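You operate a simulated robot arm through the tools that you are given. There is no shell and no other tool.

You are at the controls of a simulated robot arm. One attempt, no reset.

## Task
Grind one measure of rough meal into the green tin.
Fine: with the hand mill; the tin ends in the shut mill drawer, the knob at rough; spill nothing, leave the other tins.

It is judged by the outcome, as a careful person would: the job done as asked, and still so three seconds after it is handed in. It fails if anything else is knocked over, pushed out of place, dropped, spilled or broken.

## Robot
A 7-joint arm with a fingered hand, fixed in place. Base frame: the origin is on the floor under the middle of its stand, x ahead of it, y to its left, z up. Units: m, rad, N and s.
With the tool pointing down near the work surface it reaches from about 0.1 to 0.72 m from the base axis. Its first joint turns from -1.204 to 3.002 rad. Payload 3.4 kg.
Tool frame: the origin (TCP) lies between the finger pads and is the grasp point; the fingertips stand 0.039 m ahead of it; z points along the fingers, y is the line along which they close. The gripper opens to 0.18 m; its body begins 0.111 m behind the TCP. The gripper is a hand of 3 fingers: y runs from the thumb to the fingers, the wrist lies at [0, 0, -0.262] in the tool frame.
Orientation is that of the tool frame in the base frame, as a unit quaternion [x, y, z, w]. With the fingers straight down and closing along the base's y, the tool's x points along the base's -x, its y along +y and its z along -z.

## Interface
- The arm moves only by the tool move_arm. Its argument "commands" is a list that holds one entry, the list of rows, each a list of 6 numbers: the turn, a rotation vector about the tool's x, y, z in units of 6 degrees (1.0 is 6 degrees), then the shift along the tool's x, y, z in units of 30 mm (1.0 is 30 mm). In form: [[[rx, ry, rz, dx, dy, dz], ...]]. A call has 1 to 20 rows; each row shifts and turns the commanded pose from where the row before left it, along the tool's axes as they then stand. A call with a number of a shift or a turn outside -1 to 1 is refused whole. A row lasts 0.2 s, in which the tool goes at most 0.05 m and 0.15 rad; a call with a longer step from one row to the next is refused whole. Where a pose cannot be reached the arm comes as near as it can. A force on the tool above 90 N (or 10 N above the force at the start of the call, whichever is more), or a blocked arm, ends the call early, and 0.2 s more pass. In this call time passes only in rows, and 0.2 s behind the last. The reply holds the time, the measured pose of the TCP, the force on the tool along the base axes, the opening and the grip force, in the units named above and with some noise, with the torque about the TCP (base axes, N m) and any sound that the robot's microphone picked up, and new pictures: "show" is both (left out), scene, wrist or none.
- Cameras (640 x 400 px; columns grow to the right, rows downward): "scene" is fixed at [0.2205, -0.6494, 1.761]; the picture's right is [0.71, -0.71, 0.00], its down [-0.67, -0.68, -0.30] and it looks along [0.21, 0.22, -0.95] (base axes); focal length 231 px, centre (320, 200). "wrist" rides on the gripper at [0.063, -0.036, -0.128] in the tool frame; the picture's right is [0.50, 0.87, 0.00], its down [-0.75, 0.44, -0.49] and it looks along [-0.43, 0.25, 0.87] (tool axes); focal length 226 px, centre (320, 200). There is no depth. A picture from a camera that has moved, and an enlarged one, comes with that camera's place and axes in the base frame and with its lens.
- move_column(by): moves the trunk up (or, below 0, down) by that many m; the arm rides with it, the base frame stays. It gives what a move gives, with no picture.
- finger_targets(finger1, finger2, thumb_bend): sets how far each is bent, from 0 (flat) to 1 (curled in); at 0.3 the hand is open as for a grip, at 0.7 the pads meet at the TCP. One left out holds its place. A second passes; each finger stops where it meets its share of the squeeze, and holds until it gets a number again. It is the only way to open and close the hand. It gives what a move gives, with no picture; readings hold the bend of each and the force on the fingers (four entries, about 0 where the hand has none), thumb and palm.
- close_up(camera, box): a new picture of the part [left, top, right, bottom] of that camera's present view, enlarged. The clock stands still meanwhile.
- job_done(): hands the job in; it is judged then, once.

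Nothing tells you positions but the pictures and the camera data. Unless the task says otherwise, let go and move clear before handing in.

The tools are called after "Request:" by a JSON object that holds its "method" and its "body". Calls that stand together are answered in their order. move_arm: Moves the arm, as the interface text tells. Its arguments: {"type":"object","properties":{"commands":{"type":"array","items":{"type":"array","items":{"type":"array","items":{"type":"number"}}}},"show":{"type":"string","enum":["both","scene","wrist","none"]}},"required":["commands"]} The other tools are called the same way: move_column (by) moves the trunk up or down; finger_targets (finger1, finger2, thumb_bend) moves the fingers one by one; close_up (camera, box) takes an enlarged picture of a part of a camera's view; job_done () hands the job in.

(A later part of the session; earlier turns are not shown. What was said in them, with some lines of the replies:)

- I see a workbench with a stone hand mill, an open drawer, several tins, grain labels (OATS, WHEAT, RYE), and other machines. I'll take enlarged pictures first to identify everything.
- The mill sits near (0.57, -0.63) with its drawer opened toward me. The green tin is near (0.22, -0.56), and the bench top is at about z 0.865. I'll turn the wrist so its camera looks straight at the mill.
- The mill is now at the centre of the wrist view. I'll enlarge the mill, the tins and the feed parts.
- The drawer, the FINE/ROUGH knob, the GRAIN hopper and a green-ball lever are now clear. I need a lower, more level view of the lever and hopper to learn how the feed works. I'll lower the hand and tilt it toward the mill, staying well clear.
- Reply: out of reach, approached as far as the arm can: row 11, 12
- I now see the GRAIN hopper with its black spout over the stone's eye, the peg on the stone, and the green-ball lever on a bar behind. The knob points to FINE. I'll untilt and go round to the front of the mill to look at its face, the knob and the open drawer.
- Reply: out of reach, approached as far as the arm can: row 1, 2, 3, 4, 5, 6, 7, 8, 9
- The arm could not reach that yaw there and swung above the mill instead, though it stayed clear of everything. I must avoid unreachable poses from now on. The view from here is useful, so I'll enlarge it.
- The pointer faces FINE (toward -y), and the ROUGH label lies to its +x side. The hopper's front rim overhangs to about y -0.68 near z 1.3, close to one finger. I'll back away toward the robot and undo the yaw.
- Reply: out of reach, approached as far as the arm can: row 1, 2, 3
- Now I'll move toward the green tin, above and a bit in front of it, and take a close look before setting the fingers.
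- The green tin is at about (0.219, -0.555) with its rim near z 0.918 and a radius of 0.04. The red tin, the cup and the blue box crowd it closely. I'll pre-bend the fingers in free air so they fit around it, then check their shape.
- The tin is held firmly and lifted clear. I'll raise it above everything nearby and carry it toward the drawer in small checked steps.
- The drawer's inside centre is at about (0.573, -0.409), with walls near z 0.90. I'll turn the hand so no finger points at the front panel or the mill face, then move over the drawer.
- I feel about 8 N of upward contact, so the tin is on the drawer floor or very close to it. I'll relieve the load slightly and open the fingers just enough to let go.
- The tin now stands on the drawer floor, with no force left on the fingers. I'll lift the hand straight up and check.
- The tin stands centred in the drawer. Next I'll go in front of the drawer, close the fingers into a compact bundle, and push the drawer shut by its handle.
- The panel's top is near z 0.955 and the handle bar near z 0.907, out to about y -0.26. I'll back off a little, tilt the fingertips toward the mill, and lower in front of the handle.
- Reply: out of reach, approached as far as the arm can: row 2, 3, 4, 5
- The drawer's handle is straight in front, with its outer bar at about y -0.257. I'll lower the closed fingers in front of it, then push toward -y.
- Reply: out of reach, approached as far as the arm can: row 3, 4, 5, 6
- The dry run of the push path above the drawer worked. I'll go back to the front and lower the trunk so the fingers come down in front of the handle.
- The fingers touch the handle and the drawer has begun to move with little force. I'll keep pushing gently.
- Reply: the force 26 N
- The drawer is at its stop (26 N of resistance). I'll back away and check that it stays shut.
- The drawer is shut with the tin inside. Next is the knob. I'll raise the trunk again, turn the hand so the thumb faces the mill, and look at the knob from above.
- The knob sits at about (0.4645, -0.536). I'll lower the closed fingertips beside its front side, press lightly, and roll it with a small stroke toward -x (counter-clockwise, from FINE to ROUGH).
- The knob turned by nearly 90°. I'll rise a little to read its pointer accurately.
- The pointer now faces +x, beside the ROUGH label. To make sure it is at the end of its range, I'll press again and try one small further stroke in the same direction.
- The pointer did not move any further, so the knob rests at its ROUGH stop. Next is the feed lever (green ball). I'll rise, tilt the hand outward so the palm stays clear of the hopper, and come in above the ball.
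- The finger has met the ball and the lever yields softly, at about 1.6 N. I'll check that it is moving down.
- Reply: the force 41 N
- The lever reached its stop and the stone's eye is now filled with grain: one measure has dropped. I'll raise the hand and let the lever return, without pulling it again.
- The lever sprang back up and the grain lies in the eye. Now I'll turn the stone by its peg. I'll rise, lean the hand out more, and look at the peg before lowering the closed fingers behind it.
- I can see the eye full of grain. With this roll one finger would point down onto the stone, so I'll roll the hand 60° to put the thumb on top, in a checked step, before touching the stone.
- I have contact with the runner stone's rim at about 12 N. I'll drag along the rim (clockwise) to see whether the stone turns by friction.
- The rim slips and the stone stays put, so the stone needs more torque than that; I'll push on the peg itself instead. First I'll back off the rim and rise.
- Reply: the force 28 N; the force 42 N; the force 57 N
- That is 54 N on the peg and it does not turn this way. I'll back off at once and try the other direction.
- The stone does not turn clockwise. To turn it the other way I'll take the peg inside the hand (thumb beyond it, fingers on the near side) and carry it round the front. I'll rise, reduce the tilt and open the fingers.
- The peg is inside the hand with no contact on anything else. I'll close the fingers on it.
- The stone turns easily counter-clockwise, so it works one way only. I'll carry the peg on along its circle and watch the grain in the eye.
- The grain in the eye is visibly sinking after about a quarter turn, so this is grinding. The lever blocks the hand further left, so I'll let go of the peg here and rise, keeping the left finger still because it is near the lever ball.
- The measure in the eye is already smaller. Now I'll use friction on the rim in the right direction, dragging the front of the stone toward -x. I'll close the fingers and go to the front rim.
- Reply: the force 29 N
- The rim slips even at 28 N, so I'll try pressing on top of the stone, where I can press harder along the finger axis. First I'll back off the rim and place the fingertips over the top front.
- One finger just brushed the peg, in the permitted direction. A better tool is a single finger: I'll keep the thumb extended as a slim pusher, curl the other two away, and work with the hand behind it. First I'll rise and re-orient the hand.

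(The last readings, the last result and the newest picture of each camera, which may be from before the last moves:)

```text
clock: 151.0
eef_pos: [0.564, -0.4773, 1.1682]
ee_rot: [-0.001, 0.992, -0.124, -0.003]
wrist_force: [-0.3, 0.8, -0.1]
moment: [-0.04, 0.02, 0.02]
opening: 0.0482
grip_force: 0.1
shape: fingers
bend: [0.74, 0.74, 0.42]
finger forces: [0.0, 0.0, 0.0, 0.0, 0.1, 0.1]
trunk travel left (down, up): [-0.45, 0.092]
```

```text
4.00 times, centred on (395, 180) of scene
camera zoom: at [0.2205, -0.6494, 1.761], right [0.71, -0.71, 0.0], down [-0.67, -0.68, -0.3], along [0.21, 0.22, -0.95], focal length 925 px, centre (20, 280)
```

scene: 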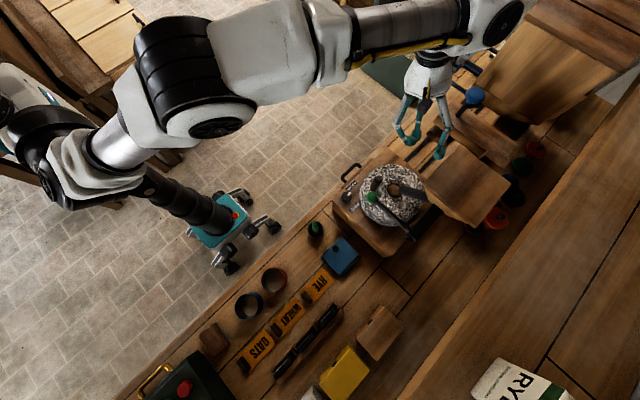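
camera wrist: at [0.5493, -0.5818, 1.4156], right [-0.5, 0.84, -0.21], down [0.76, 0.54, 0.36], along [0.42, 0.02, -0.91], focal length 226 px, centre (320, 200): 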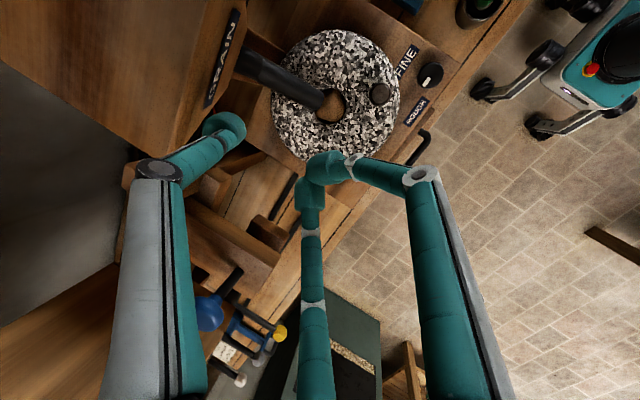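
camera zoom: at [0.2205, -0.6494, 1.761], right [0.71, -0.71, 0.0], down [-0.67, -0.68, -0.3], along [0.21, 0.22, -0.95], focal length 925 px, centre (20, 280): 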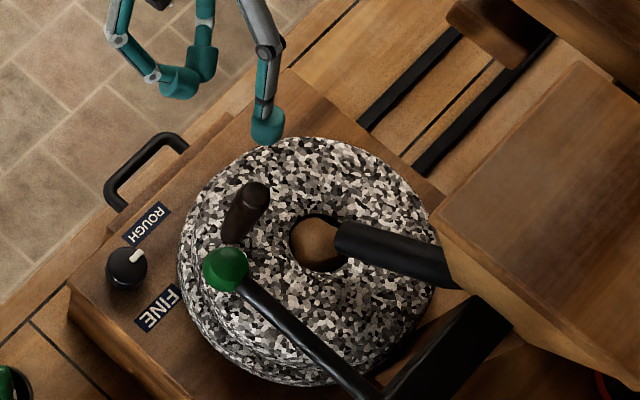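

Request:
{"method": "move_arm", "body": {"commands": [[[0, 0, 0, 0, 0.223, 0.872], [0, 0, 0, 0, 0.223, 0.872]]], "show": "none"}}

Request:
{"method": "close_up", "body": {"camera": "wrist", "box": [120, 0, 440, 240]}}

Request:
{"method": "close_up", "body": {"camera": "scene", "box": [345, 130, 445, 230]}}

```text
clock: 151.6
eef_pos: [0.5646, -0.4798, 1.1146]
ee_rot: [-0.001, 0.992, -0.123, -0.003]
wrist_force: [0.0, 0.1, -0.3]
moment: [0.0, 0.01, -0.02]
opening: 0.048
grip_force: 0.0
shape: fingers
bend: [0.74, 0.74, 0.42]
finger forces: [0.0, 0.0, 0.0, 0.1, 0.1, 0.1]
trunk travel left (down, up): [-0.45, 0.092]
```

```text
1.67 times, centred on (280, 120) of wrist
camera zoom: at [0.5028, -0.4841, 1.2484], right [-0.5, 0.84, -0.21], down [0.76, 0.54, 0.37], along [0.42, 0.03, -0.91], focal length 377 px, centre (387, 333)
```

zoom: 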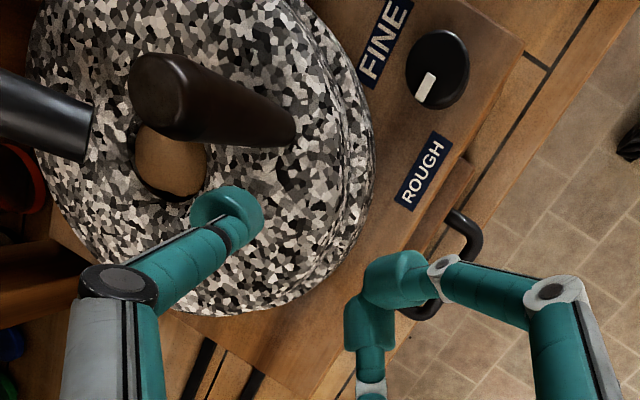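

```text
4.00 times, centred on (395, 180) of scene
camera zoom: at [0.2205, -0.6494, 1.761], right [0.71, -0.71, 0.0], down [-0.67, -0.68, -0.3], along [0.21, 0.22, -0.95], focal length 925 px, centre (20, 280)
```

zoom: 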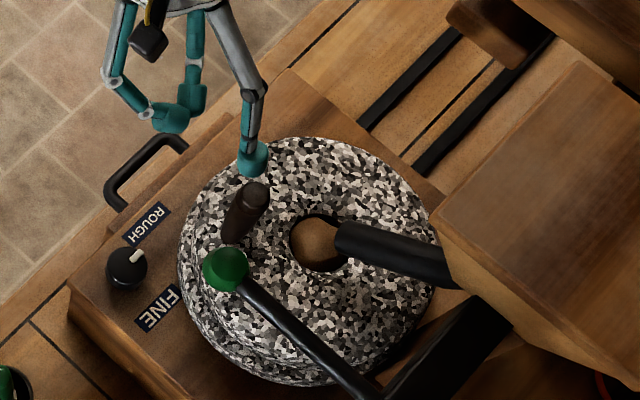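

Request:
{"method": "move_arm", "body": {"commands": [[[0, 0, 0, 0.32, -0.061, 0.016], [0, 0, 0, 0.31, -0.103, 0.026], [0, 0, 0, 0.29, -0.142, 0.036], [0, 0, 0, 0.267, -0.181, 0.046]]], "show": "none"}}

Request:
{"method": "close_up", "body": {"camera": "scene", "box": [345, 130, 445, 230]}}

Request:
{"method": "close_up", "body": {"camera": "wrist", "box": [120, 0, 440, 240]}}

```text
clock: 152.6
eef_pos: [0.5286, -0.4907, 1.1163]
ee_rot: [-0.001, 0.992, -0.124, -0.002]
wrist_force: [1.5, 2.5, -0.1]
moment: [0.01, -0.01, 0.1]
opening: 0.0454
grip_force: 1.2
shape: fingers
bend: [0.74, 0.74, 0.43]
finger forces: [0.0, 0.0, 0.1, 0.1, 2.4, 0.0]
trunk travel left (down, up): [-0.45, 0.092]
```

```text
4.00 times, centred on (395, 180) of scene
camera zoom: at [0.2205, -0.6494, 1.761], right [0.71, -0.71, 0.0], down [-0.67, -0.68, -0.3], along [0.21, 0.22, -0.95], focal length 925 px, centre (20, 280)
```

zoom: 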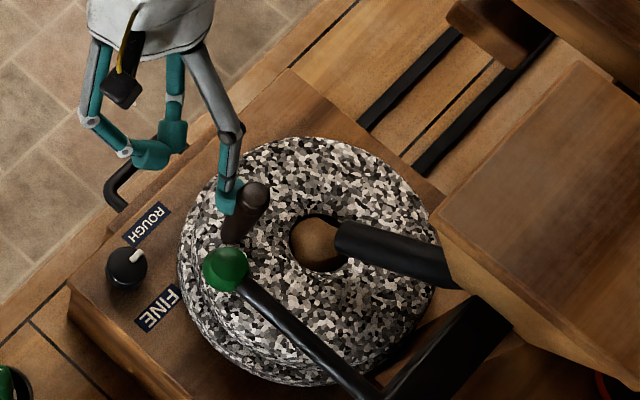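

```text
1.67 times, centred on (280, 120) of wrist
camera zoom: at [0.4659, -0.4955, 1.2512], right [-0.5, 0.84, -0.21], down [0.75, 0.54, 0.37], along [0.42, 0.03, -0.91], focal length 377 px, centre (387, 333)
```

zoom: 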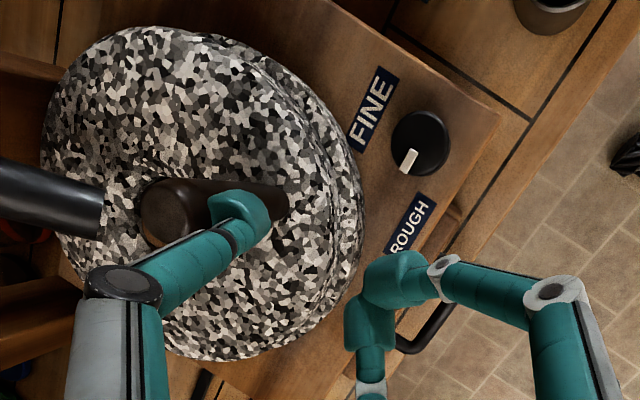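

The thumb slid along the outside of the peg. I'll go back and come in a little closer to the stone's centre, so that it is squarely behind the peg.

Request:
{"method": "move_arm", "body": {"commands": [[[0, 0, 0, -0.267, 0.181, -0.046], [0, 0, 0, -0.29, 0.142, -0.036], [0, 0, 0, -0.31, 0.103, -0.026], [0, 0, 0, -0.32, 0.061, -0.016], [0, 0, 0, -0.1, -0.226, 0.058], [0, 0, 0, 0, -0.226, 0.058]]], "show": "none"}}

Request:
{"method": "close_up", "body": {"camera": "scene", "box": [355, 140, 425, 210]}}

Request:
{"method": "close_up", "body": {"camera": "wrist", "box": [120, 0, 440, 240]}}

```text
clock: 154.0
eef_pos: [0.5661, -0.4909, 1.1153]
ee_rot: [0.0, 0.992, -0.123, -0.003]
wrist_force: [0.3, -2.1, -0.1]
moment: [0.03, 0.0, 0.0]
opening: 0.0482
grip_force: 0.1
shape: fingers
bend: [0.74, 0.74, 0.42]
finger forces: [0.0, 0.1, 0.0, 0.0, 0.1, 0.0]
trunk travel left (down, up): [-0.45, 0.092]
```

```text
5.71 times, centred on (390, 175) of scene
camera zoom: at [0.2205, -0.6494, 1.761], right [0.71, -0.71, 0.0], down [-0.67, -0.68, -0.3], along [0.21, 0.22, -0.95], focal length 1321 px, centre (-80, 343)
```

zoom: 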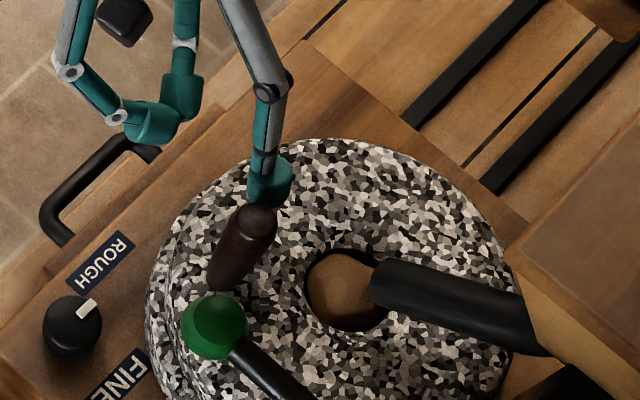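

```text
1.67 times, centred on (280, 120) of wrist
camera zoom: at [0.5035, -0.4955, 1.2491], right [-0.5, 0.84, -0.21], down [0.76, 0.54, 0.37], along [0.42, 0.03, -0.91], focal length 377 px, centre (387, 333)
```

zoom: 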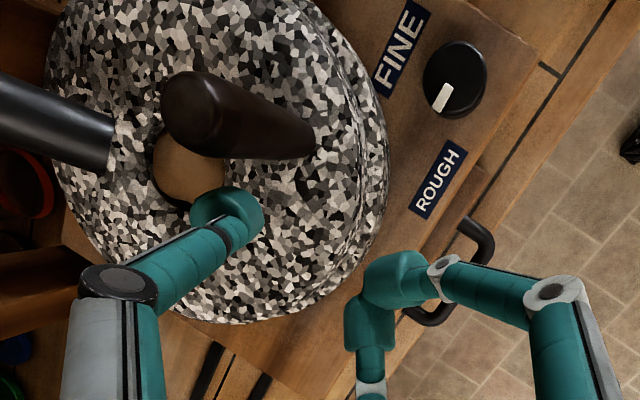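

Request:
{"method": "move_arm", "body": {"commands": [[[0, 0, 0, 0.3, -0.06, 0.015], [0, 0, 0, 0.29, -0.1, 0.025], [0, 0, 0, 0.27, -0.14, 0.036], [0, 0, 0, 0.25, -0.175, 0.045]]], "show": "none"}}

Request:
{"method": "close_up", "body": {"camera": "scene", "box": [355, 140, 425, 210]}}

```text
clock: 155.0
eef_pos: [0.5468, -0.5028, 1.119]
ee_rot: [-0.004, 0.992, -0.125, 0.005]
wrist_force: [43.6, 7.0, 1.8]
moment: [-0.07, -0.67, 3.31]
opening: 0.0416
grip_force: 22.1
shape: fingers
bend: [0.74, 0.74, 0.45]
finger forces: [0.0, 0.0, 0.0, 0.1, 43.8, 0.0]
trunk travel left (down, up): [-0.45, 0.092]
```

```text
5.71 times, centred on (390, 175) of scene
camera zoom: at [0.2205, -0.6494, 1.761], right [0.71, -0.71, 0.0], down [-0.67, -0.68, -0.3], along [0.21, 0.22, -0.95], focal length 1321 px, centre (-80, 343)
```

zoom: 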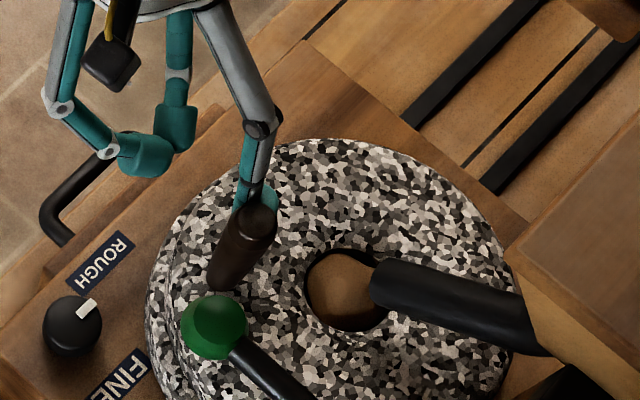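

That is 44 N and no motion, so the stone's travel probably ends here; it may work back and forth between two stops. I'll back off and take the peg in the hand again, to carry it the other way.

Request:
{"method": "move_arm", "body": {"commands": [[[0, 0, 0, -0.25, 0.175, -0.045], [0, 0, 0, -0.27, 0.14, -0.036], [0, 0, 0, -0.29, 0.1, -0.025], [0, 0, 0, -0.3, 0.06, -0.015], [0, 0, 0, -0.2, 0.3, -0.077], [0, 0, 0, 0, -0.232, -0.905], [0, 0, 0, 0, -0.232, -0.905], [0, 0, 0, 0, -0.232, -0.905], [0, 0, 0, 0, -0.232, -0.905]]], "show": "none"}}

Request:
{"method": "close_up", "body": {"camera": "scene", "box": [355, 140, 425, 210]}}

```text
clock: 157.0
eef_pos: [0.571, -0.4834, 1.2279]
ee_rot: [0.0, 0.992, -0.124, -0.002]
wrist_force: [0.2, 0.4, 0.4]
moment: [-0.03, 0.0, -0.03]
opening: 0.0483
grip_force: 0.1
shape: fingers
bend: [0.74, 0.74, 0.42]
finger forces: [0.0, 0.0, 0.1, 0.1, 0.0, 0.0]
trunk travel left (down, up): [-0.45, 0.092]
```

```text
5.71 times, centred on (390, 175) of scene
camera zoom: at [0.2205, -0.6494, 1.761], right [0.71, -0.71, 0.0], down [-0.67, -0.68, -0.3], along [0.21, 0.22, -0.95], focal length 1321 px, centre (-80, 343)
```

zoom: 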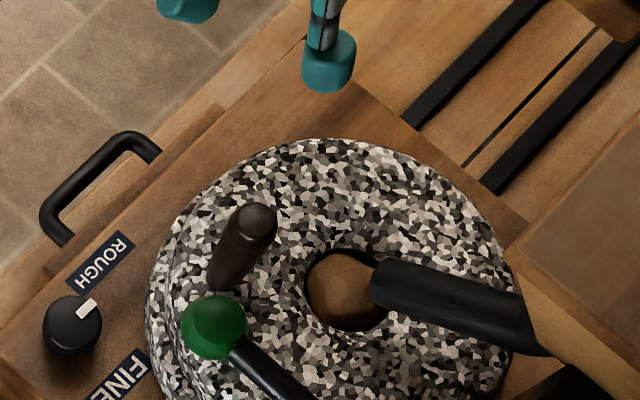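

Request:
{"method": "move_arm", "body": {"commands": [[[-0.8, 0, 0, 0, 0, 0], [-0.8, 0, 0, 0, 0, 0], [-0.8, 0, 0, 0, 0, 0], [0, 0, -1, 0, 0, 0], [0, 0, -1, 0, 0, 0], [0, 0, -1, 0, 0, 0], [0, 0, -1, 0, 0, 0], [0, 0, -1, 0, 0, 0], [0, 0, -1, 0, 0, 0], [0, 0, -1, 0, 0, 0], [0, 0, -0.5, 0, 0, 0], [0.99, 0.142, 0, 0, 0, 0], [0.99, 0.142, 0, 0, 0, 0], [0.99, 0.142, 0, 0, 0, 0], [0.99, 0.142, 0, 0, 0, 0], [0.58, 0.083, 0, 0, 0, 0]]], "show": "none"}}

Request:
{"method": "finger_targets", "body": {"finger1": 0.55, "finger2": 0.48, "thumb_bend": 0.48}}

```text
clock: 160.4
eef_pos: [0.5729, -0.4813, 1.2291]
ee_rot: [-0.373, 0.898, -0.228, 0.057]
wrist_force: [0.3, -0.2, -0.9]
moment: [0.0, -0.02, -0.02]
opening: 0.0479
grip_force: 0.1
shape: fingers
bend: [0.74, 0.74, 0.42]
finger forces: [0.1, 0.0, 0.1, 0.0, 0.1, 0.0]
trunk travel left (down, up): [-0.45, 0.092]
```

```text
clock: 161.4
eef_pos: [0.5719, -0.4809, 1.2286]
ee_rot: [-0.373, 0.898, -0.228, 0.057]
wrist_force: [0.0, -0.5, 0.0]
moment: [0.0, 0.02, 0.02]
opening: 0.0671
grip_force: 0.1
shape: fingers
bend: [0.55, 0.48, 0.48]
finger forces: [0.0, 0.0, 0.0, 0.0, 0.0, 0.0]
trunk travel left (down, up): [-0.45, 0.092]
```

I'll change to the upright posture with the thumb on the far side; it keeps all fingers away from the lever ball.

Request:
{"method": "move_arm", "body": {"commands": [[[-0.99, -0.142, 0, 0, 0, 0], [-0.99, -0.142, 0, 0, 0, 0], [-0.99, -0.142, 0, 0, 0, 0], [-0.99, -0.142, 0, 0, 0, 0], [-0.58, -0.083, 0, 0, 0, 0], [0, 0, 1, 0, 0, 0], [0, 0, 1, 0, 0, 0], [0, 0, 1, 0, 0, 0], [0, 0, 1, 0, 0, 0], [0, 0, 1, 0, 0, 0], [0, 0, 1, 0, 0, 0], [0, 0, 1, 0, 0, 0], [0, 0, 0.5, 0, 0, 0], [0.8, 0, 0, 0, 0, 0], [0.8, 0, 0, 0, 0, 0], [0.8, 0, 0, 0, 0, 0]]], "show": "none"}}

Request:
{"method": "finger_targets", "body": {"finger1": 0.5, "finger2": 0.5, "thumb_bend": 0.48}}

```text
clock: 164.8
eef_pos: [0.5725, -0.4814, 1.2285]
ee_rot: [-0.001, 0.992, -0.124, -0.004]
wrist_force: [0.1, 0.1, -0.2]
moment: [-0.01, 0.02, 0.05]
opening: 0.0674
grip_force: 0.1
shape: fingers
bend: [0.55, 0.48, 0.48]
finger forces: [0.1, 0.0, 0.0, 0.0, 0.1, 0.1]
trunk travel left (down, up): [-0.45, 0.092]
```

```text
clock: 165.8
eef_pos: [0.5715, -0.4817, 1.23]
ee_rot: [-0.001, 0.992, -0.124, -0.004]
wrist_force: [-0.4, 1.0, -0.5]
moment: [0.01, -0.04, -0.02]
opening: 0.0767
grip_force: 0.1
shape: fingers
bend: [0.5, 0.5, 0.48]
finger forces: [0.0, 0.0, 0.0, 0.0, 0.0, 0.0]
trunk travel left (down, up): [-0.45, 0.092]
```

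Request:
{"method": "move_arm", "body": {"commands": [[[0, 0, 0, 0.358, -0.815, 0.209], [0, 0, 0, 0.358, -0.815, 0.209], [0, 0, 0, 0.358, -0.815, 0.209], [0, 0, 0, 0.358, -0.815, 0.209]]], "show": "none"}}

Request:
{"method": "close_up", "body": {"camera": "wrist", "box": [160, 20, 480, 260]}}

Request:
{"method": "close_up", "body": {"camera": "scene", "box": [345, 140, 445, 240]}}

```text
clock: 166.8
eef_pos: [0.5304, -0.5814, 1.2285]
ee_rot: [-0.001, 0.992, -0.124, -0.002]
wrist_force: [-0.3, 0.1, -0.1]
moment: [0.01, 0.01, 0.01]
opening: 0.0764
grip_force: 0.1
shape: fingers
bend: [0.5, 0.5, 0.48]
finger forces: [0.0, 0.1, 0.0, 0.0, 0.0, 0.1]
trunk travel left (down, up): [-0.45, 0.092]
```

```text
1.67 times, centred on (320, 140) of wrist
camera zoom: at [0.4685, -0.5855, 1.3617], right [-0.5, 0.84, -0.21], down [0.76, 0.54, 0.37], along [0.42, 0.03, -0.91], focal length 377 px, centre (320, 300)
```

zoom: 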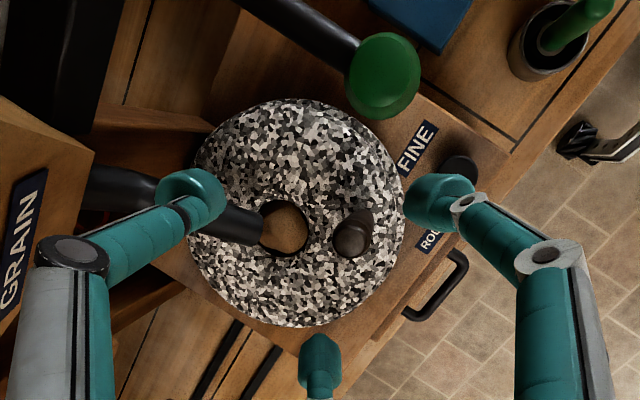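

```text
4.00 times, centred on (395, 190) of scene
camera zoom: at [0.2205, -0.6494, 1.761], right [0.71, -0.71, 0.0], down [-0.67, -0.68, -0.3], along [0.21, 0.22, -0.95], focal length 925 px, centre (20, 240)
```

zoom: 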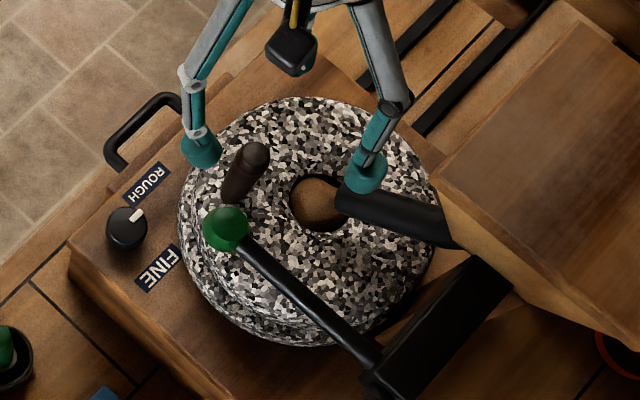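

Request:
{"method": "move_arm", "body": {"commands": [[[0, 0, 0, 0, 0.24, 0.937], [0, 0, 0, 0, 0.24, 0.937]]], "show": "none"}}

Request:
{"method": "close_up", "body": {"camera": "wrist", "box": [160, 20, 480, 260]}}

Request:
{"method": "move_arm", "body": {"commands": [[[0, 0, 0, 0, 0.24, 0.937], [0, 0, 0, 0, 0.24, 0.937]]], "show": "none"}}

Request:
{"method": "close_up", "body": {"camera": "wrist", "box": [160, 20, 480, 260]}}

Request:
{"method": "close_up", "body": {"camera": "scene", "box": [345, 140, 445, 240]}}

```text
clock: 167.4
eef_pos: [0.5294, -0.5812, 1.1701]
ee_rot: [-0.001, 0.992, -0.124, -0.003]
wrist_force: [-0.2, -0.3, -0.1]
moment: [-0.01, 0.0, -0.02]
opening: 0.0768
grip_force: 0.2
shape: fingers
bend: [0.5, 0.5, 0.48]
finger forces: [0.1, 0.0, 0.0, 0.0, 0.1, 0.1]
trunk travel left (down, up): [-0.45, 0.092]
```

```text
1.67 times, centred on (320, 140) of wrist
camera zoom: at [0.4672, -0.5857, 1.3041], right [-0.5, 0.84, -0.21], down [0.76, 0.54, 0.37], along [0.42, 0.03, -0.91], focal length 377 px, centre (320, 300)
```

zoom: 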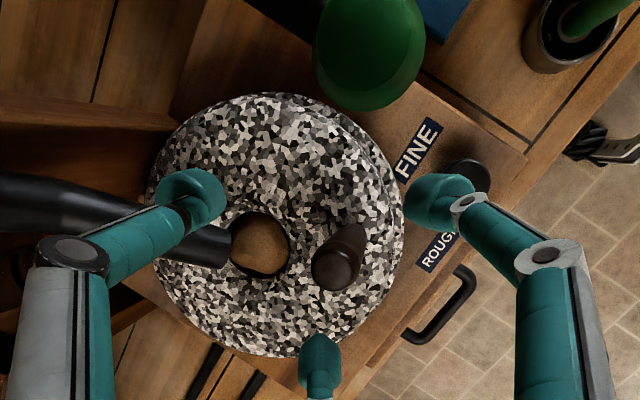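

```text
clock: 168.0
eef_pos: [0.5274, -0.5834, 1.1103]
ee_rot: [0.0, 0.992, -0.123, -0.004]
wrist_force: [0.7, -0.1, 0.6]
moment: [-0.03, -0.02, -0.01]
opening: 0.0764
grip_force: 0.0
shape: fingers
bend: [0.5, 0.5, 0.48]
finger forces: [0.1, 0.0, 0.1, 0.1, 0.1, 0.1]
trunk travel left (down, up): [-0.45, 0.092]
```

```text
1.67 times, centred on (320, 140) of wrist
camera zoom: at [0.4662, -0.5879, 1.2448], right [-0.5, 0.84, -0.21], down [0.76, 0.54, 0.37], along [0.42, 0.03, -0.91], focal length 377 px, centre (320, 300)
```

zoom: 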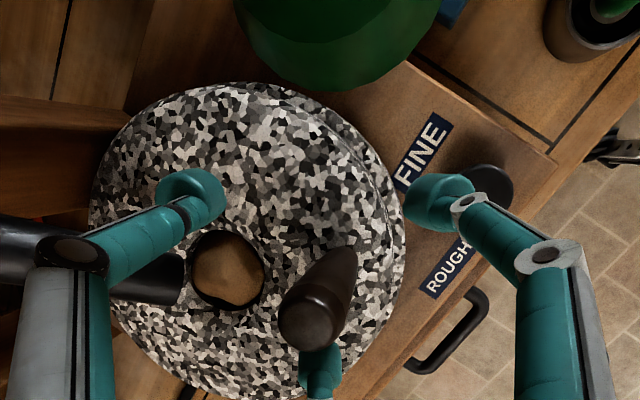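

```text
4.00 times, centred on (395, 190) of scene
camera zoom: at [0.2205, -0.6494, 1.761], right [0.71, -0.71, 0.0], down [-0.67, -0.68, -0.3], along [0.21, 0.22, -0.95], focal length 925 px, centre (20, 240)
```

zoom: 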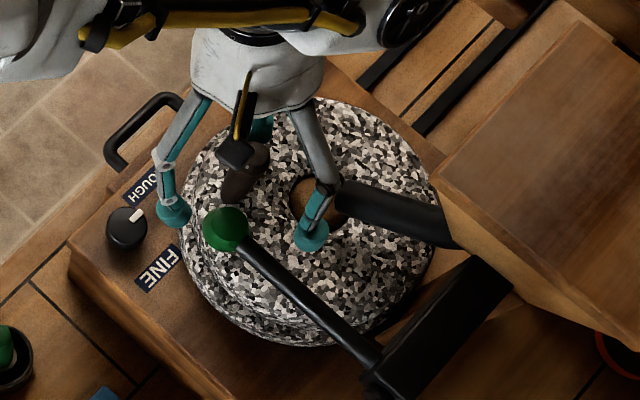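

Request:
{"method": "finger_targets", "body": {"finger1": 0.62, "finger2": 0.62, "thumb_bend": 0.62}}

Request:
{"method": "finger_targets", "body": {"finger1": 0.7, "finger2": 0.7, "thumb_bend": 0.7}}

Request:
{"method": "close_up", "body": {"camera": "wrist", "box": [160, 20, 480, 260]}}

```text
clock: 169.0
eef_pos: [0.5281, -0.5828, 1.1121]
ee_rot: [-0.002, 0.992, -0.124, -0.003]
wrist_force: [0.4, 0.3, 0.5]
moment: [-0.01, -0.01, -0.02]
opening: 0.0265
grip_force: 0.7
shape: fingers
bend: [0.62, 0.62, 0.62]
finger forces: [0.0, 0.4, 0.0, 0.0, 0.0, 0.1]
trunk travel left (down, up): [-0.45, 0.092]
```

```text
clock: 170.0
eef_pos: [0.5284, -0.5821, 1.1109]
ee_rot: [-0.002, 0.992, -0.123, -0.003]
wrist_force: [2.5, 3.5, -1.8]
moment: [0.08, -0.12, 0.02]
opening: 0.003
grip_force: 5.0
shape: fingers
bend: [0.67, 0.63, 0.69]
finger forces: [1.9, 5.9, 0.0, 0.0, 1.1, 0.0]
trunk travel left (down, up): [-0.45, 0.092]
```

```text
1.67 times, centred on (320, 140) of wrist
camera zoom: at [0.4665, -0.5869, 1.2456], right [-0.5, 0.84, -0.21], down [0.76, 0.54, 0.37], along [0.42, 0.03, -0.91], focal length 377 px, centre (320, 300)
```

zoom: 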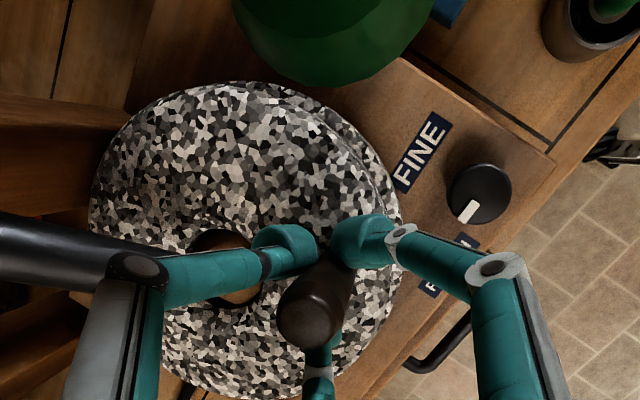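

Request:
{"method": "move_arm", "body": {"commands": [[[0, 0, 0, 0.147, -0.132, 0.034], [0, 0, 0, 0.147, -0.132, 0.034]]], "show": "none"}}

Request:
{"method": "close_up", "body": {"camera": "wrist", "box": [160, 20, 480, 260]}}

```text
clock: 170.6
eef_pos: [0.5228, -0.5887, 1.1123]
ee_rot: [-0.001, 0.992, -0.124, -0.001]
wrist_force: [9.4, 6.9, 2.1]
moment: [0.3, -0.38, 0.09]
opening: 0.0
grip_force: 4.6
shape: fingers
bend: [0.7, 0.62, 0.7]
finger forces: [0.0, 8.9, 0.0, 0.0, 0.1, 0.1]
trunk travel left (down, up): [-0.45, 0.092]
```

```text
1.67 times, centred on (320, 140) of wrist
camera zoom: at [0.4606, -0.593, 1.2464], right [-0.5, 0.84, -0.21], down [0.75, 0.54, 0.37], along [0.42, 0.03, -0.91], focal length 377 px, centre (320, 300)
```

zoom: 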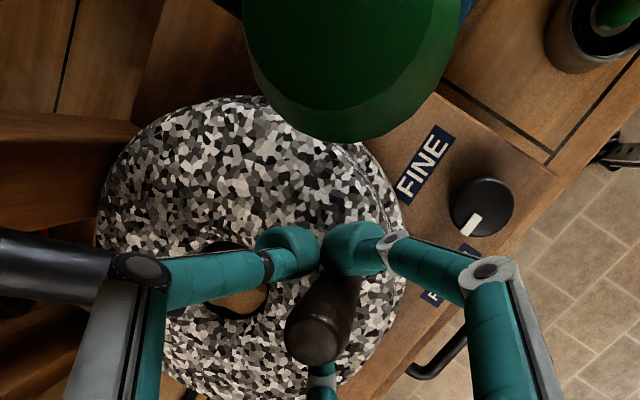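

Request:
{"method": "move_arm", "body": {"commands": [[[0, 0, 0, -0.147, 0.132, -0.034], [0, 0, 0, -0.147, 0.132, -0.034], [0, 0, 0, -0.16, 0.125, -0.032], [0, 0, 0, -0.17, 0.11, -0.028]]], "show": "none"}}

Request:
{"method": "close_up", "body": {"camera": "wrist", "box": [160, 20, 480, 260]}}

Request:
{"method": "close_up", "body": {"camera": "scene", "box": [345, 140, 445, 240]}}

```text
clock: 171.6
eef_pos: [0.5388, -0.5749, 1.1099]
ee_rot: [0.0, 0.992, -0.125, -0.004]
wrist_force: [-0.6, -3.5, 1.3]
moment: [-0.1, 0.06, -0.01]
opening: 0.0
grip_force: 4.8
shape: fingers
bend: [0.69, 0.65, 0.69]
finger forces: [3.7, 5.1, 0.0, 0.1, 2.2, 0.0]
trunk travel left (down, up): [-0.45, 0.092]
```

```text
1.67 times, centred on (320, 140) of wrist
camera zoom: at [0.4773, -0.5795, 1.244], right [-0.5, 0.84, -0.21], down [0.76, 0.54, 0.36], along [0.42, 0.02, -0.91], focal length 377 px, centre (320, 300)
```

zoom: 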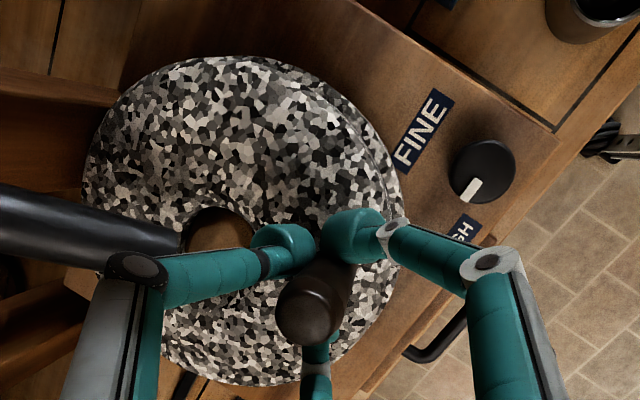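

```text
4.00 times, centred on (395, 190) of scene
camera zoom: at [0.2205, -0.6494, 1.761], right [0.71, -0.71, 0.0], down [-0.67, -0.68, -0.3], along [0.21, 0.22, -0.95], focal length 925 px, centre (20, 240)
```

zoom: 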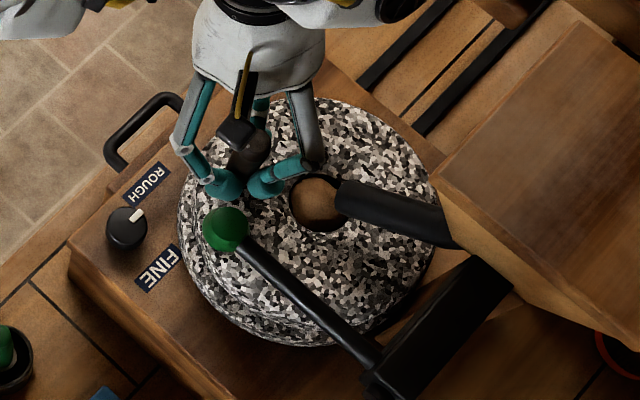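

The stone follows the hand back with little force, so it works to and fro between stops at about 46° and 133°. I'll carry the peg back clockwise, then forward again, and watch the grain.

Request:
{"method": "move_arm", "body": {"commands": [[[0, 0, 0, -0.286, 0.136, -0.035], [0, 0, 0, -0.303, 0.096, -0.024], [0, 0, 0, -0.314, 0.054, -0.014], [0, 0, 0, -0.318, 0.011, -0.003], [0, 0, 0, -0.317, -0.032, 0.008], [0, 0, 0, -0.309, -0.075, 0.019], [0, 0, 0, -0.295, -0.116, 0.03], [0, 0, 0, -0.276, -0.154, 0.04]]], "show": "none"}}

Request:
{"method": "close_up", "body": {"camera": "scene", "box": [345, 140, 445, 240]}}

Request:
{"method": "close_up", "body": {"camera": "wrist", "box": [160, 20, 480, 260]}}

```text
clock: 173.4
eef_pos: [0.611, -0.5778, 1.1116]
ee_rot: [0.0, 0.992, -0.124, -0.002]
wrist_force: [0.0, -0.4, -1.0]
moment: [-0.02, 0.02, -0.02]
opening: 0.0019
grip_force: 1.6
shape: fingers
bend: [0.67, 0.68, 0.7]
finger forces: [2.2, 1.7, 0.0, 0.1, 0.0, 0.0]
trunk travel left (down, up): [-0.45, 0.092]
```

```text
4.00 times, centred on (395, 190) of scene
camera zoom: at [0.2205, -0.6494, 1.761], right [0.71, -0.71, 0.0], down [-0.67, -0.68, -0.3], along [0.21, 0.22, -0.95], focal length 925 px, centre (20, 240)
```

zoom: 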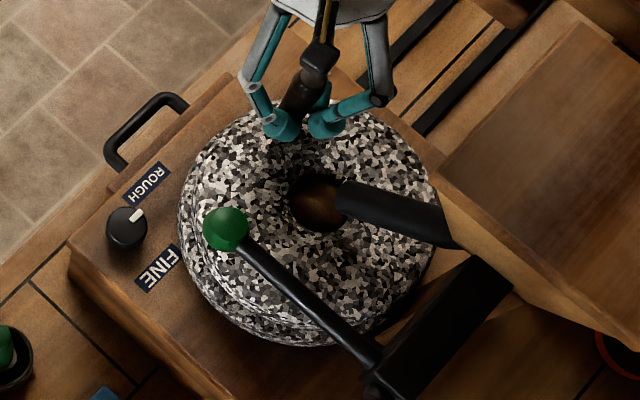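

```text
1.67 times, centred on (320, 140) of wrist
camera zoom: at [0.5501, -0.5827, 1.2441], right [-0.5, 0.84, -0.21], down [0.76, 0.54, 0.37], along [0.42, 0.03, -0.91], focal length 377 px, centre (320, 300)
```

zoom: 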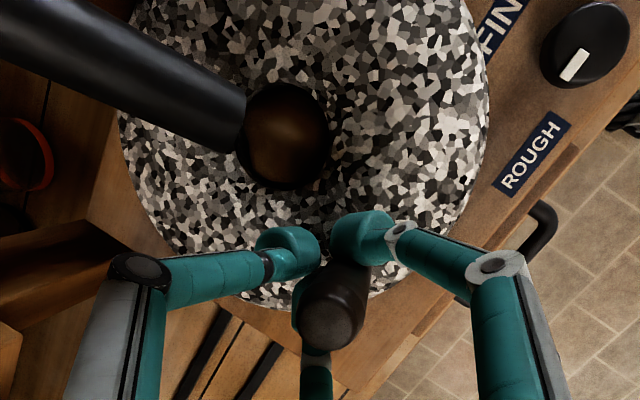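

The grain level is clearly sinking with each stroke. I'll make full to-and-fro cycles inside the stops and look after each one.

Request:
{"method": "move_arm", "body": {"commands": [[[0, 0, 0, 0.276, 0.154, -0.04], [0, 0, 0, 0.295, 0.116, -0.03], [0, 0, 0, 0.309, 0.075, -0.019], [0, 0, 0, 0.317, 0.032, -0.008], [0, 0, 0, 0.318, -0.011, 0.003], [0, 0, 0, 0.314, -0.054, 0.014], [0, 0, 0, 0.303, -0.096, 0.024], [0, 0, 0, 0.286, -0.136, 0.035], [0, 0, 0, 0.264, -0.172, 0.044]]], "show": "none"}}

Request:
{"method": "close_up", "body": {"camera": "scene", "box": [375, 160, 425, 210]}}

```text
clock: 175.4
eef_pos: [0.5321, -0.5795, 1.1123]
ee_rot: [0.0, 0.992, -0.123, -0.002]
wrist_force: [6.2, -5.7, -1.1]
moment: [-0.14, -0.24, 0.12]
opening: 0.0
grip_force: 6.5
shape: fingers
bend: [0.69, 0.65, 0.69]
finger forces: [4.8, 5.9, 0.0, 0.0, 2.6, 0.0]
trunk travel left (down, up): [-0.45, 0.092]
```

```text
8.00 times, centred on (400, 185) of scene
camera zoom: at [0.2205, -0.6494, 1.761], right [0.71, -0.71, 0.0], down [-0.67, -0.68, -0.3], along [0.21, 0.22, -0.95], focal length 1850 px, centre (-320, 320)
```

zoom: 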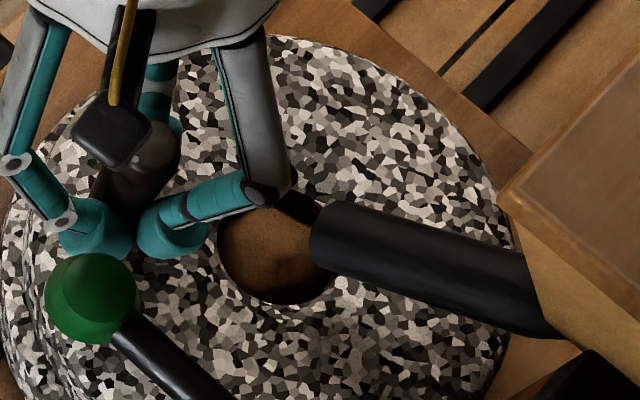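

Request:
{"method": "move_arm", "body": {"commands": [[[0, 0, 0, -0.264, 0.172, -0.044], [0, 0, 0, -0.286, 0.136, -0.035], [0, 0, 0, -0.303, 0.096, -0.024], [0, 0, 0, -0.314, 0.054, -0.014], [0, 0, 0, -0.318, 0.011, -0.003], [0, 0, 0, -0.317, -0.032, 0.008], [0, 0, 0, -0.309, -0.075, 0.019], [0, 0, 0, -0.295, -0.116, 0.03], [0, 0, 0, -0.276, -0.154, 0.04]]], "show": "none"}}

Request:
{"method": "close_up", "body": {"camera": "scene", "box": [375, 160, 425, 210]}}

Request:
{"method": "close_up", "body": {"camera": "wrist", "box": [160, 20, 480, 260]}}

```text
clock: 177.4
eef_pos: [0.6112, -0.5767, 1.1097]
ee_rot: [-0.001, 0.992, -0.123, -0.004]
wrist_force: [-1.0, -1.0, -1.5]
moment: [-0.01, 0.06, 0.0]
opening: 0.0033
grip_force: 3.0
shape: fingers
bend: [0.67, 0.68, 0.7]
finger forces: [2.9, 3.2, 0.0, 0.0, 0.0, 0.1]
trunk travel left (down, up): [-0.45, 0.092]
```

```text
8.00 times, centred on (400, 185) of scene
camera zoom: at [0.2205, -0.6494, 1.761], right [0.71, -0.71, 0.0], down [-0.67, -0.68, -0.3], along [0.21, 0.22, -0.95], focal length 1850 px, centre (-320, 320)
```

zoom: 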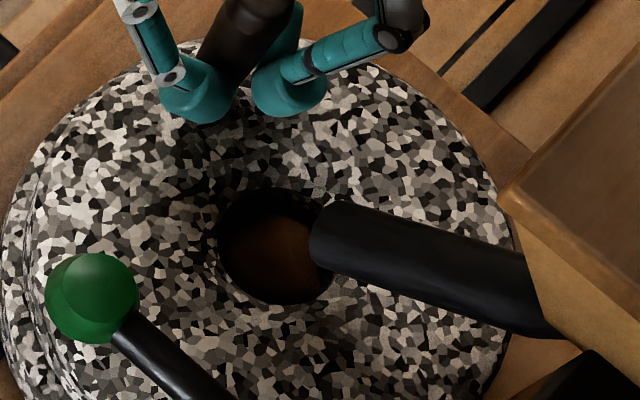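

```text
1.67 times, centred on (320, 140) of wrist
camera zoom: at [0.5499, -0.5812, 1.2438], right [-0.5, 0.84, -0.21], down [0.76, 0.54, 0.37], along [0.42, 0.03, -0.91], focal length 377 px, centre (320, 300)
```

zoom: 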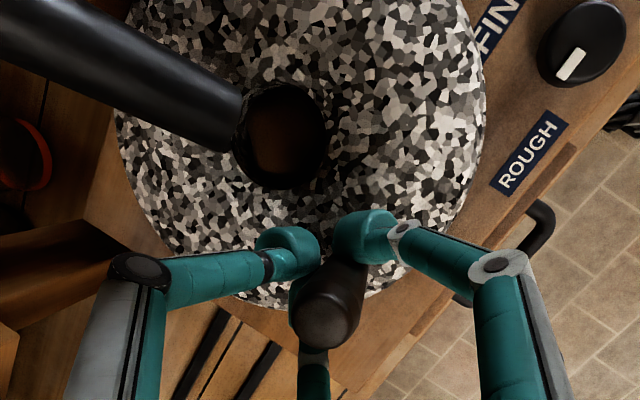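

The grain is sinking further. I'll do another full cycle.

Request:
{"method": "move_arm", "body": {"commands": [[[0, 0, 0, 0.276, 0.154, -0.04], [0, 0, 0, 0.295, 0.116, -0.03], [0, 0, 0, 0.309, 0.075, -0.019], [0, 0, 0, 0.317, 0.032, -0.008], [0, 0, 0, 0.318, -0.011, 0.003], [0, 0, 0, 0.314, -0.054, 0.014], [0, 0, 0, 0.303, -0.096, 0.024], [0, 0, 0, 0.286, -0.136, 0.035], [0, 0, 0, 0.264, -0.172, 0.044], [0, 0, 0, -0.264, 0.172, -0.044], [0, 0, 0, -0.286, 0.136, -0.035], [0, 0, 0, -0.303, 0.096, -0.024], [0, 0, 0, -0.314, 0.054, -0.014], [0, 0, 0, -0.318, 0.011, -0.003], [0, 0, 0, -0.317, -0.032, 0.008], [0, 0, 0, -0.309, -0.075, 0.019], [0, 0, 0, -0.295, -0.116, 0.03], [0, 0, 0, -0.276, -0.154, 0.04]]], "show": "none"}}

Request:
{"method": "close_up", "body": {"camera": "scene", "box": [375, 160, 425, 210]}}

Request:
{"method": "close_up", "body": {"camera": "wrist", "box": [160, 20, 480, 260]}}

```text
clock: 181.2
eef_pos: [0.6147, -0.5782, 1.1094]
ee_rot: [-0.001, 0.992, -0.124, -0.004]
wrist_force: [-1.2, -1.9, -1.2]
moment: [-0.09, 0.06, -0.03]
opening: 0.0037
grip_force: 2.6
shape: fingers
bend: [0.67, 0.68, 0.7]
finger forces: [2.8, 3.2, 0.0, 0.0, 0.1, 0.1]
trunk travel left (down, up): [-0.45, 0.092]
```

```text
8.00 times, centred on (400, 185) of scene
camera zoom: at [0.2205, -0.6494, 1.761], right [0.71, -0.71, 0.0], down [-0.67, -0.68, -0.3], along [0.21, 0.22, -0.95], focal length 1850 px, centre (-320, 320)
```

zoom: 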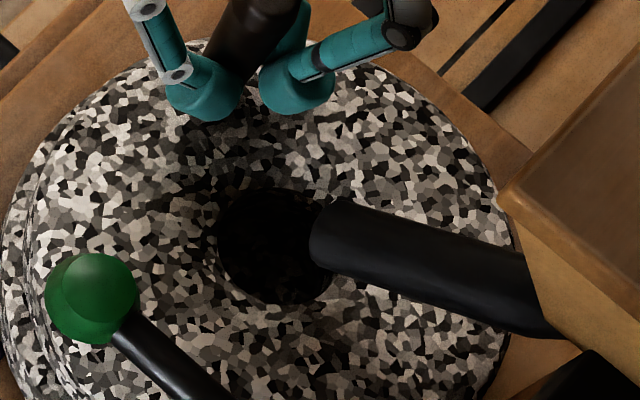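

```text
1.67 times, centred on (320, 140) of wrist
camera zoom: at [0.5525, -0.5826, 1.2446], right [-0.5, 0.84, -0.21], down [0.76, 0.54, 0.37], along [0.42, 0.03, -0.91], focal length 377 px, centre (320, 300)
```

zoom: 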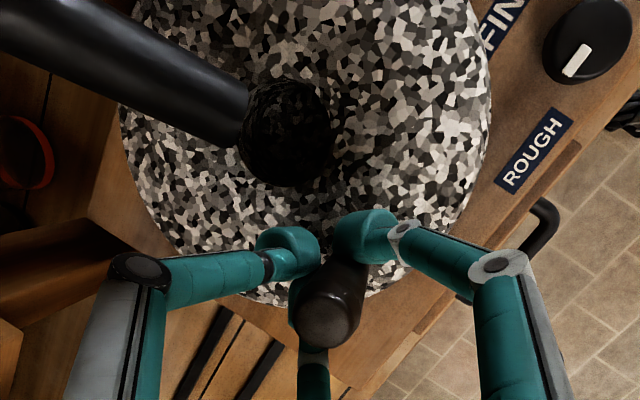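

The eye is empty now. I'll do one more cycle so nothing is left between the stones, then let go.

Request:
{"method": "move_arm", "body": {"commands": [[[0, 0, 0, 0.276, 0.154, -0.04], [0, 0, 0, 0.295, 0.116, -0.03], [0, 0, 0, 0.309, 0.075, -0.019], [0, 0, 0, 0.317, 0.032, -0.008], [0, 0, 0, 0.318, -0.011, 0.003], [0, 0, 0, 0.314, -0.054, 0.014], [0, 0, 0, 0.303, -0.096, 0.024], [0, 0, 0, 0.286, -0.136, 0.035], [0, 0, 0, 0.264, -0.172, 0.044], [0, 0, 0, -0.264, 0.172, -0.044], [0, 0, 0, -0.286, 0.136, -0.035], [0, 0, 0, -0.303, 0.096, -0.024], [0, 0, 0, -0.314, 0.054, -0.014], [0, 0, 0, -0.318, 0.011, -0.003], [0, 0, 0, -0.317, -0.032, 0.008], [0, 0, 0, -0.309, -0.075, 0.019], [0, 0, 0, -0.295, -0.116, 0.03], [0, 0, 0, -0.276, -0.154, 0.04]]], "show": "none"}}

Request:
{"method": "close_up", "body": {"camera": "scene", "box": [375, 160, 425, 210]}}

```text
clock: 185.0
eef_pos: [0.6128, -0.5777, 1.1101]
ee_rot: [-0.001, 0.992, -0.123, -0.003]
wrist_force: [-1.2, -1.7, -0.1]
moment: [-0.04, 0.11, -0.02]
opening: 0.003
grip_force: 3.1
shape: fingers
bend: [0.67, 0.69, 0.7]
finger forces: [3.0, 3.2, 0.0, 0.1, 0.0, 0.0]
trunk travel left (down, up): [-0.45, 0.092]
```

```text
8.00 times, centred on (400, 185) of scene
camera zoom: at [0.2205, -0.6494, 1.761], right [0.71, -0.71, 0.0], down [-0.67, -0.68, -0.3], along [0.21, 0.22, -0.95], focal length 1850 px, centre (-320, 320)
```

zoom: 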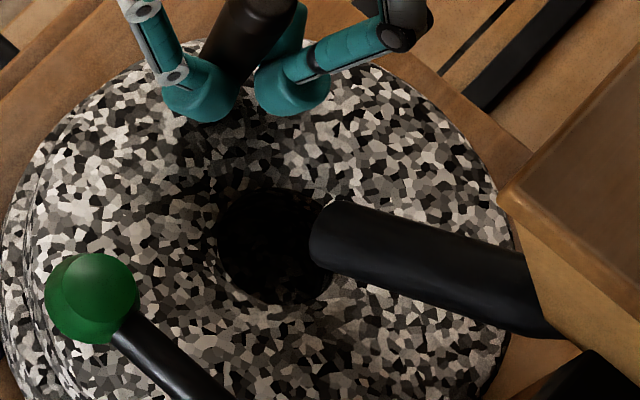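

Everything is ground. I'll open the fingers just enough, rise above the peg, and move away toward the robot.

Request:
{"method": "finger_targets", "body": {"finger1": 0.57, "finger2": 0.57, "thumb_bend": 0.6}}

Request:
{"method": "move_arm", "body": {"commands": [[[0, 0, 0, 0, -0.1, -0.4], [0, 0, 0, 0, -0.2, -0.8], [0, 0, 0, 0, -0.2, -0.8], [0, 0, 0, 0, -0.12, -0.5]]], "show": "none"}}

Request:
{"method": "close_up", "body": {"camera": "scene", "box": [345, 120, 445, 220]}}

```text
clock: 186.0
eef_pos: [0.6128, -0.5777, 1.1103]
ee_rot: [-0.002, 0.992, -0.124, -0.004]
wrist_force: [-0.2, 1.0, -0.7]
moment: [0.0, -0.03, -0.04]
opening: 0.0412
grip_force: 0.0
shape: fingers
bend: [0.56, 0.56, 0.6]
finger forces: [0.0, 0.0, 0.0, 0.0, 0.1, 0.0]
trunk travel left (down, up): [-0.45, 0.092]
```

```text
clock: 187.0
eef_pos: [0.6127, -0.5788, 1.1875]
ee_rot: [-0.002, 0.992, -0.124, -0.003]
wrist_force: [0.2, 0.3, -0.2]
moment: [0.0, 0.01, 0.02]
opening: 0.0409
grip_force: 0.0
shape: fingers
bend: [0.56, 0.56, 0.6]
finger forces: [0.0, 0.0, 0.0, 0.0, 0.0, 0.0]
trunk travel left (down, up): [-0.45, 0.092]
```

```text
4.00 times, centred on (395, 170) of scene
camera zoom: at [0.2205, -0.6494, 1.761], right [0.71, -0.71, 0.0], down [-0.67, -0.68, -0.3], along [0.21, 0.22, -0.95], focal length 925 px, centre (20, 320)
```

zoom: 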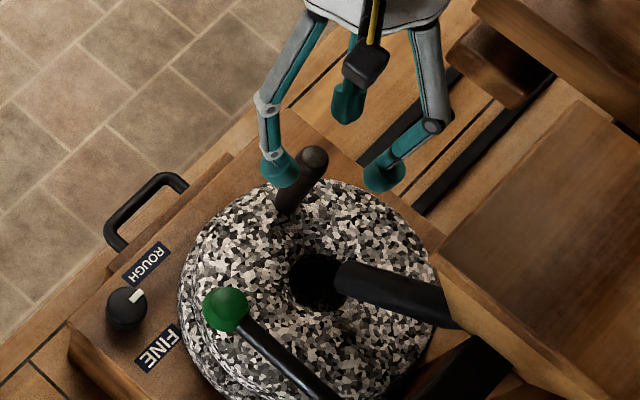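

Request:
{"method": "move_arm", "body": {"commands": [[[0, 0, 0, 0, 0.81, -0.207], [0, 0, 0, 0, 0.81, -0.207], [0, 0, 0, 0, 0.81, -0.207], [0, 0, 0, 0, 0.81, -0.207], [0, 0, 0, 0, 0.81, -0.207], [0, 0, 0, 0, 0.81, -0.207], [0, 0, 0, 0, 0.81, -0.207], [0, 0, 0, 0, 0.81, -0.207], [0, 0, 0, 0, 0.81, -0.207]]], "show": "both"}}

Request:
{"method": "close_up", "body": {"camera": "scene", "box": [320, 130, 450, 260]}}

Request:
{"method": "close_up", "body": {"camera": "scene", "box": [335, 150, 395, 215]}}

Request:
{"method": "close_up", "body": {"camera": "scene", "box": [190, 210, 410, 400]}}

```text
clock: 189.0
eef_pos: [0.6115, -0.3493, 1.1875]
ee_rot: [-0.002, 0.992, -0.124, -0.004]
wrist_force: [0.2, -0.8, -0.7]
moment: [0.02, -0.02, -0.02]
opening: 0.0408
grip_force: 0.1
shape: fingers
bend: [0.56, 0.56, 0.6]
finger forces: [0.1, 0.0, 0.0, 0.1, 0.1, 0.0]
trunk travel left (down, up): [-0.45, 0.092]
camera wrist: at [0.5504, -0.3535, 1.3211], right [-0.5, 0.84, -0.21], down [0.76, 0.54, 0.36], along [0.42, 0.02, -0.91], focal length 226 px, centre (320, 200)
```

scene: 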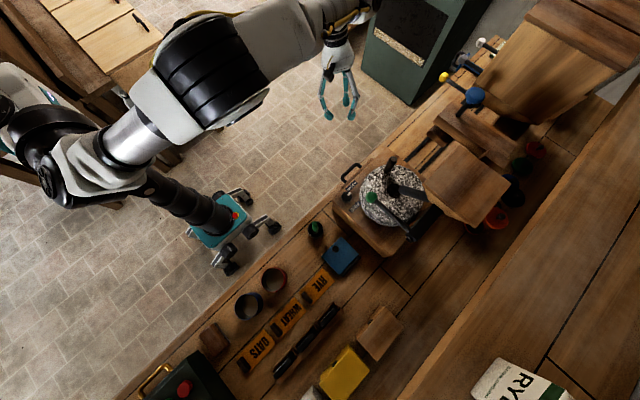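
wrist: 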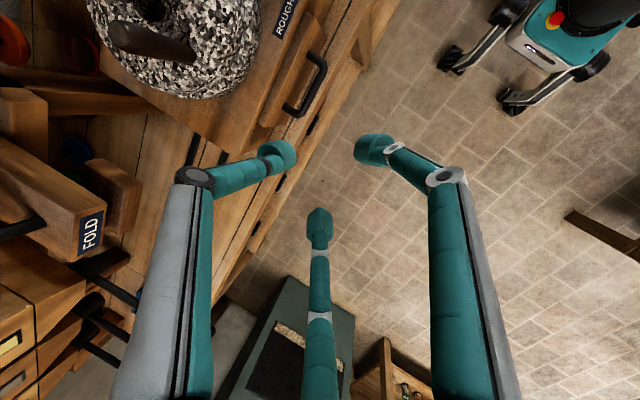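

```text
3.08 times, centred on (385, 195) of scene
camera zoom: at [0.2205, -0.6494, 1.761], right [0.71, -0.71, 0.0], down [-0.67, -0.68, -0.3], along [0.21, 0.22, -0.95], focal length 711 px, centre (120, 215)
```

zoom: 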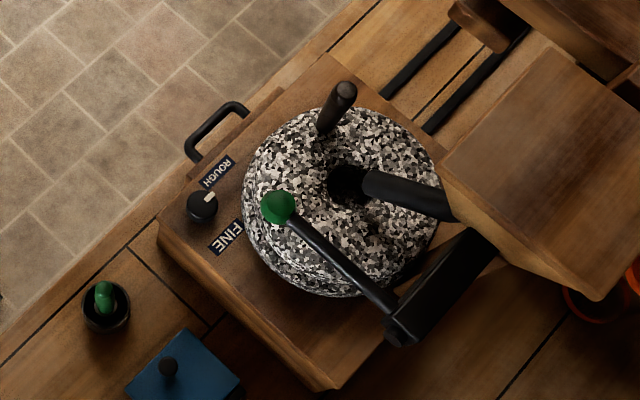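

```text
6.15 times, centred on (365, 182) of scene
camera zoom: at [0.2205, -0.6494, 1.761], right [0.71, -0.71, 0.0], down [-0.67, -0.68, -0.3], along [0.21, 0.22, -0.95], focal length 1423 px, centre (43, 308)
```

zoom: 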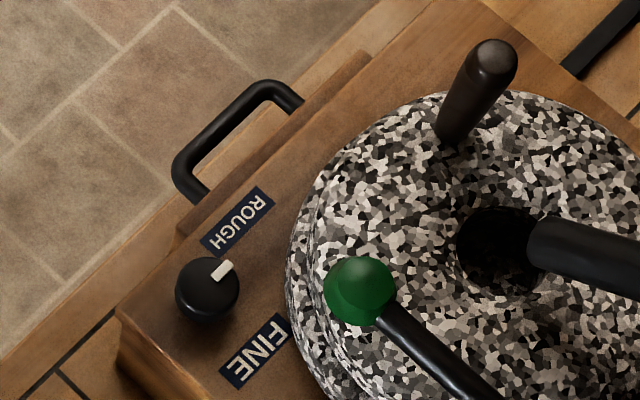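

```text
2.11 times, centred on (300, 305) of scene
camera zoom: at [0.2205, -0.6494, 1.761], right [0.71, -0.71, 0.0], down [-0.67, -0.68, -0.3], along [0.21, 0.22, -0.95], focal length 487 px, centre (362, -21)
```

zoom: 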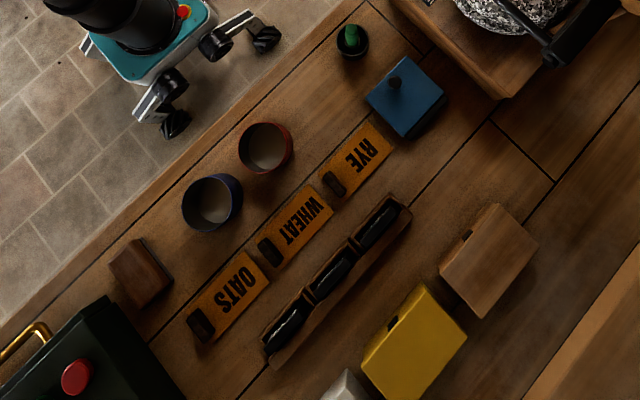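

The eye is empty, the drawer is shut with the green tin inside, and the knob points to ROUGH. The lever is back up, the other tins stand where they were, and the hand is clear. I'm handing in.

Request:
{"method": "job_done", "body": {}}

```text
The job is handed in.
```

I ground one measure of rough meal with the hand mill and handed the job in. I did not reopen the drawer to look at the meal. I judge it is in the tin because the mill's eye emptied while the tin sat centred in the shut drawer.

- **Tin:** the green tin stands in the mill drawer, which is pushed shut against its stop.
- **Setting:** the knob rests at its ROUGH stop and was set before any grain was fed.
- **Grain:** I pulled the feed lever once, and it sprang back up. I then worked the stone to and fro until the eye was empty, plus one extra cycle.
- **Surroundings:** the other tins have not moved, and I saw no spill in the pictures.

While working out how the stone turns, I pushed the peg against its end stops with up to about 54 N. The mill shows no sign of damage.
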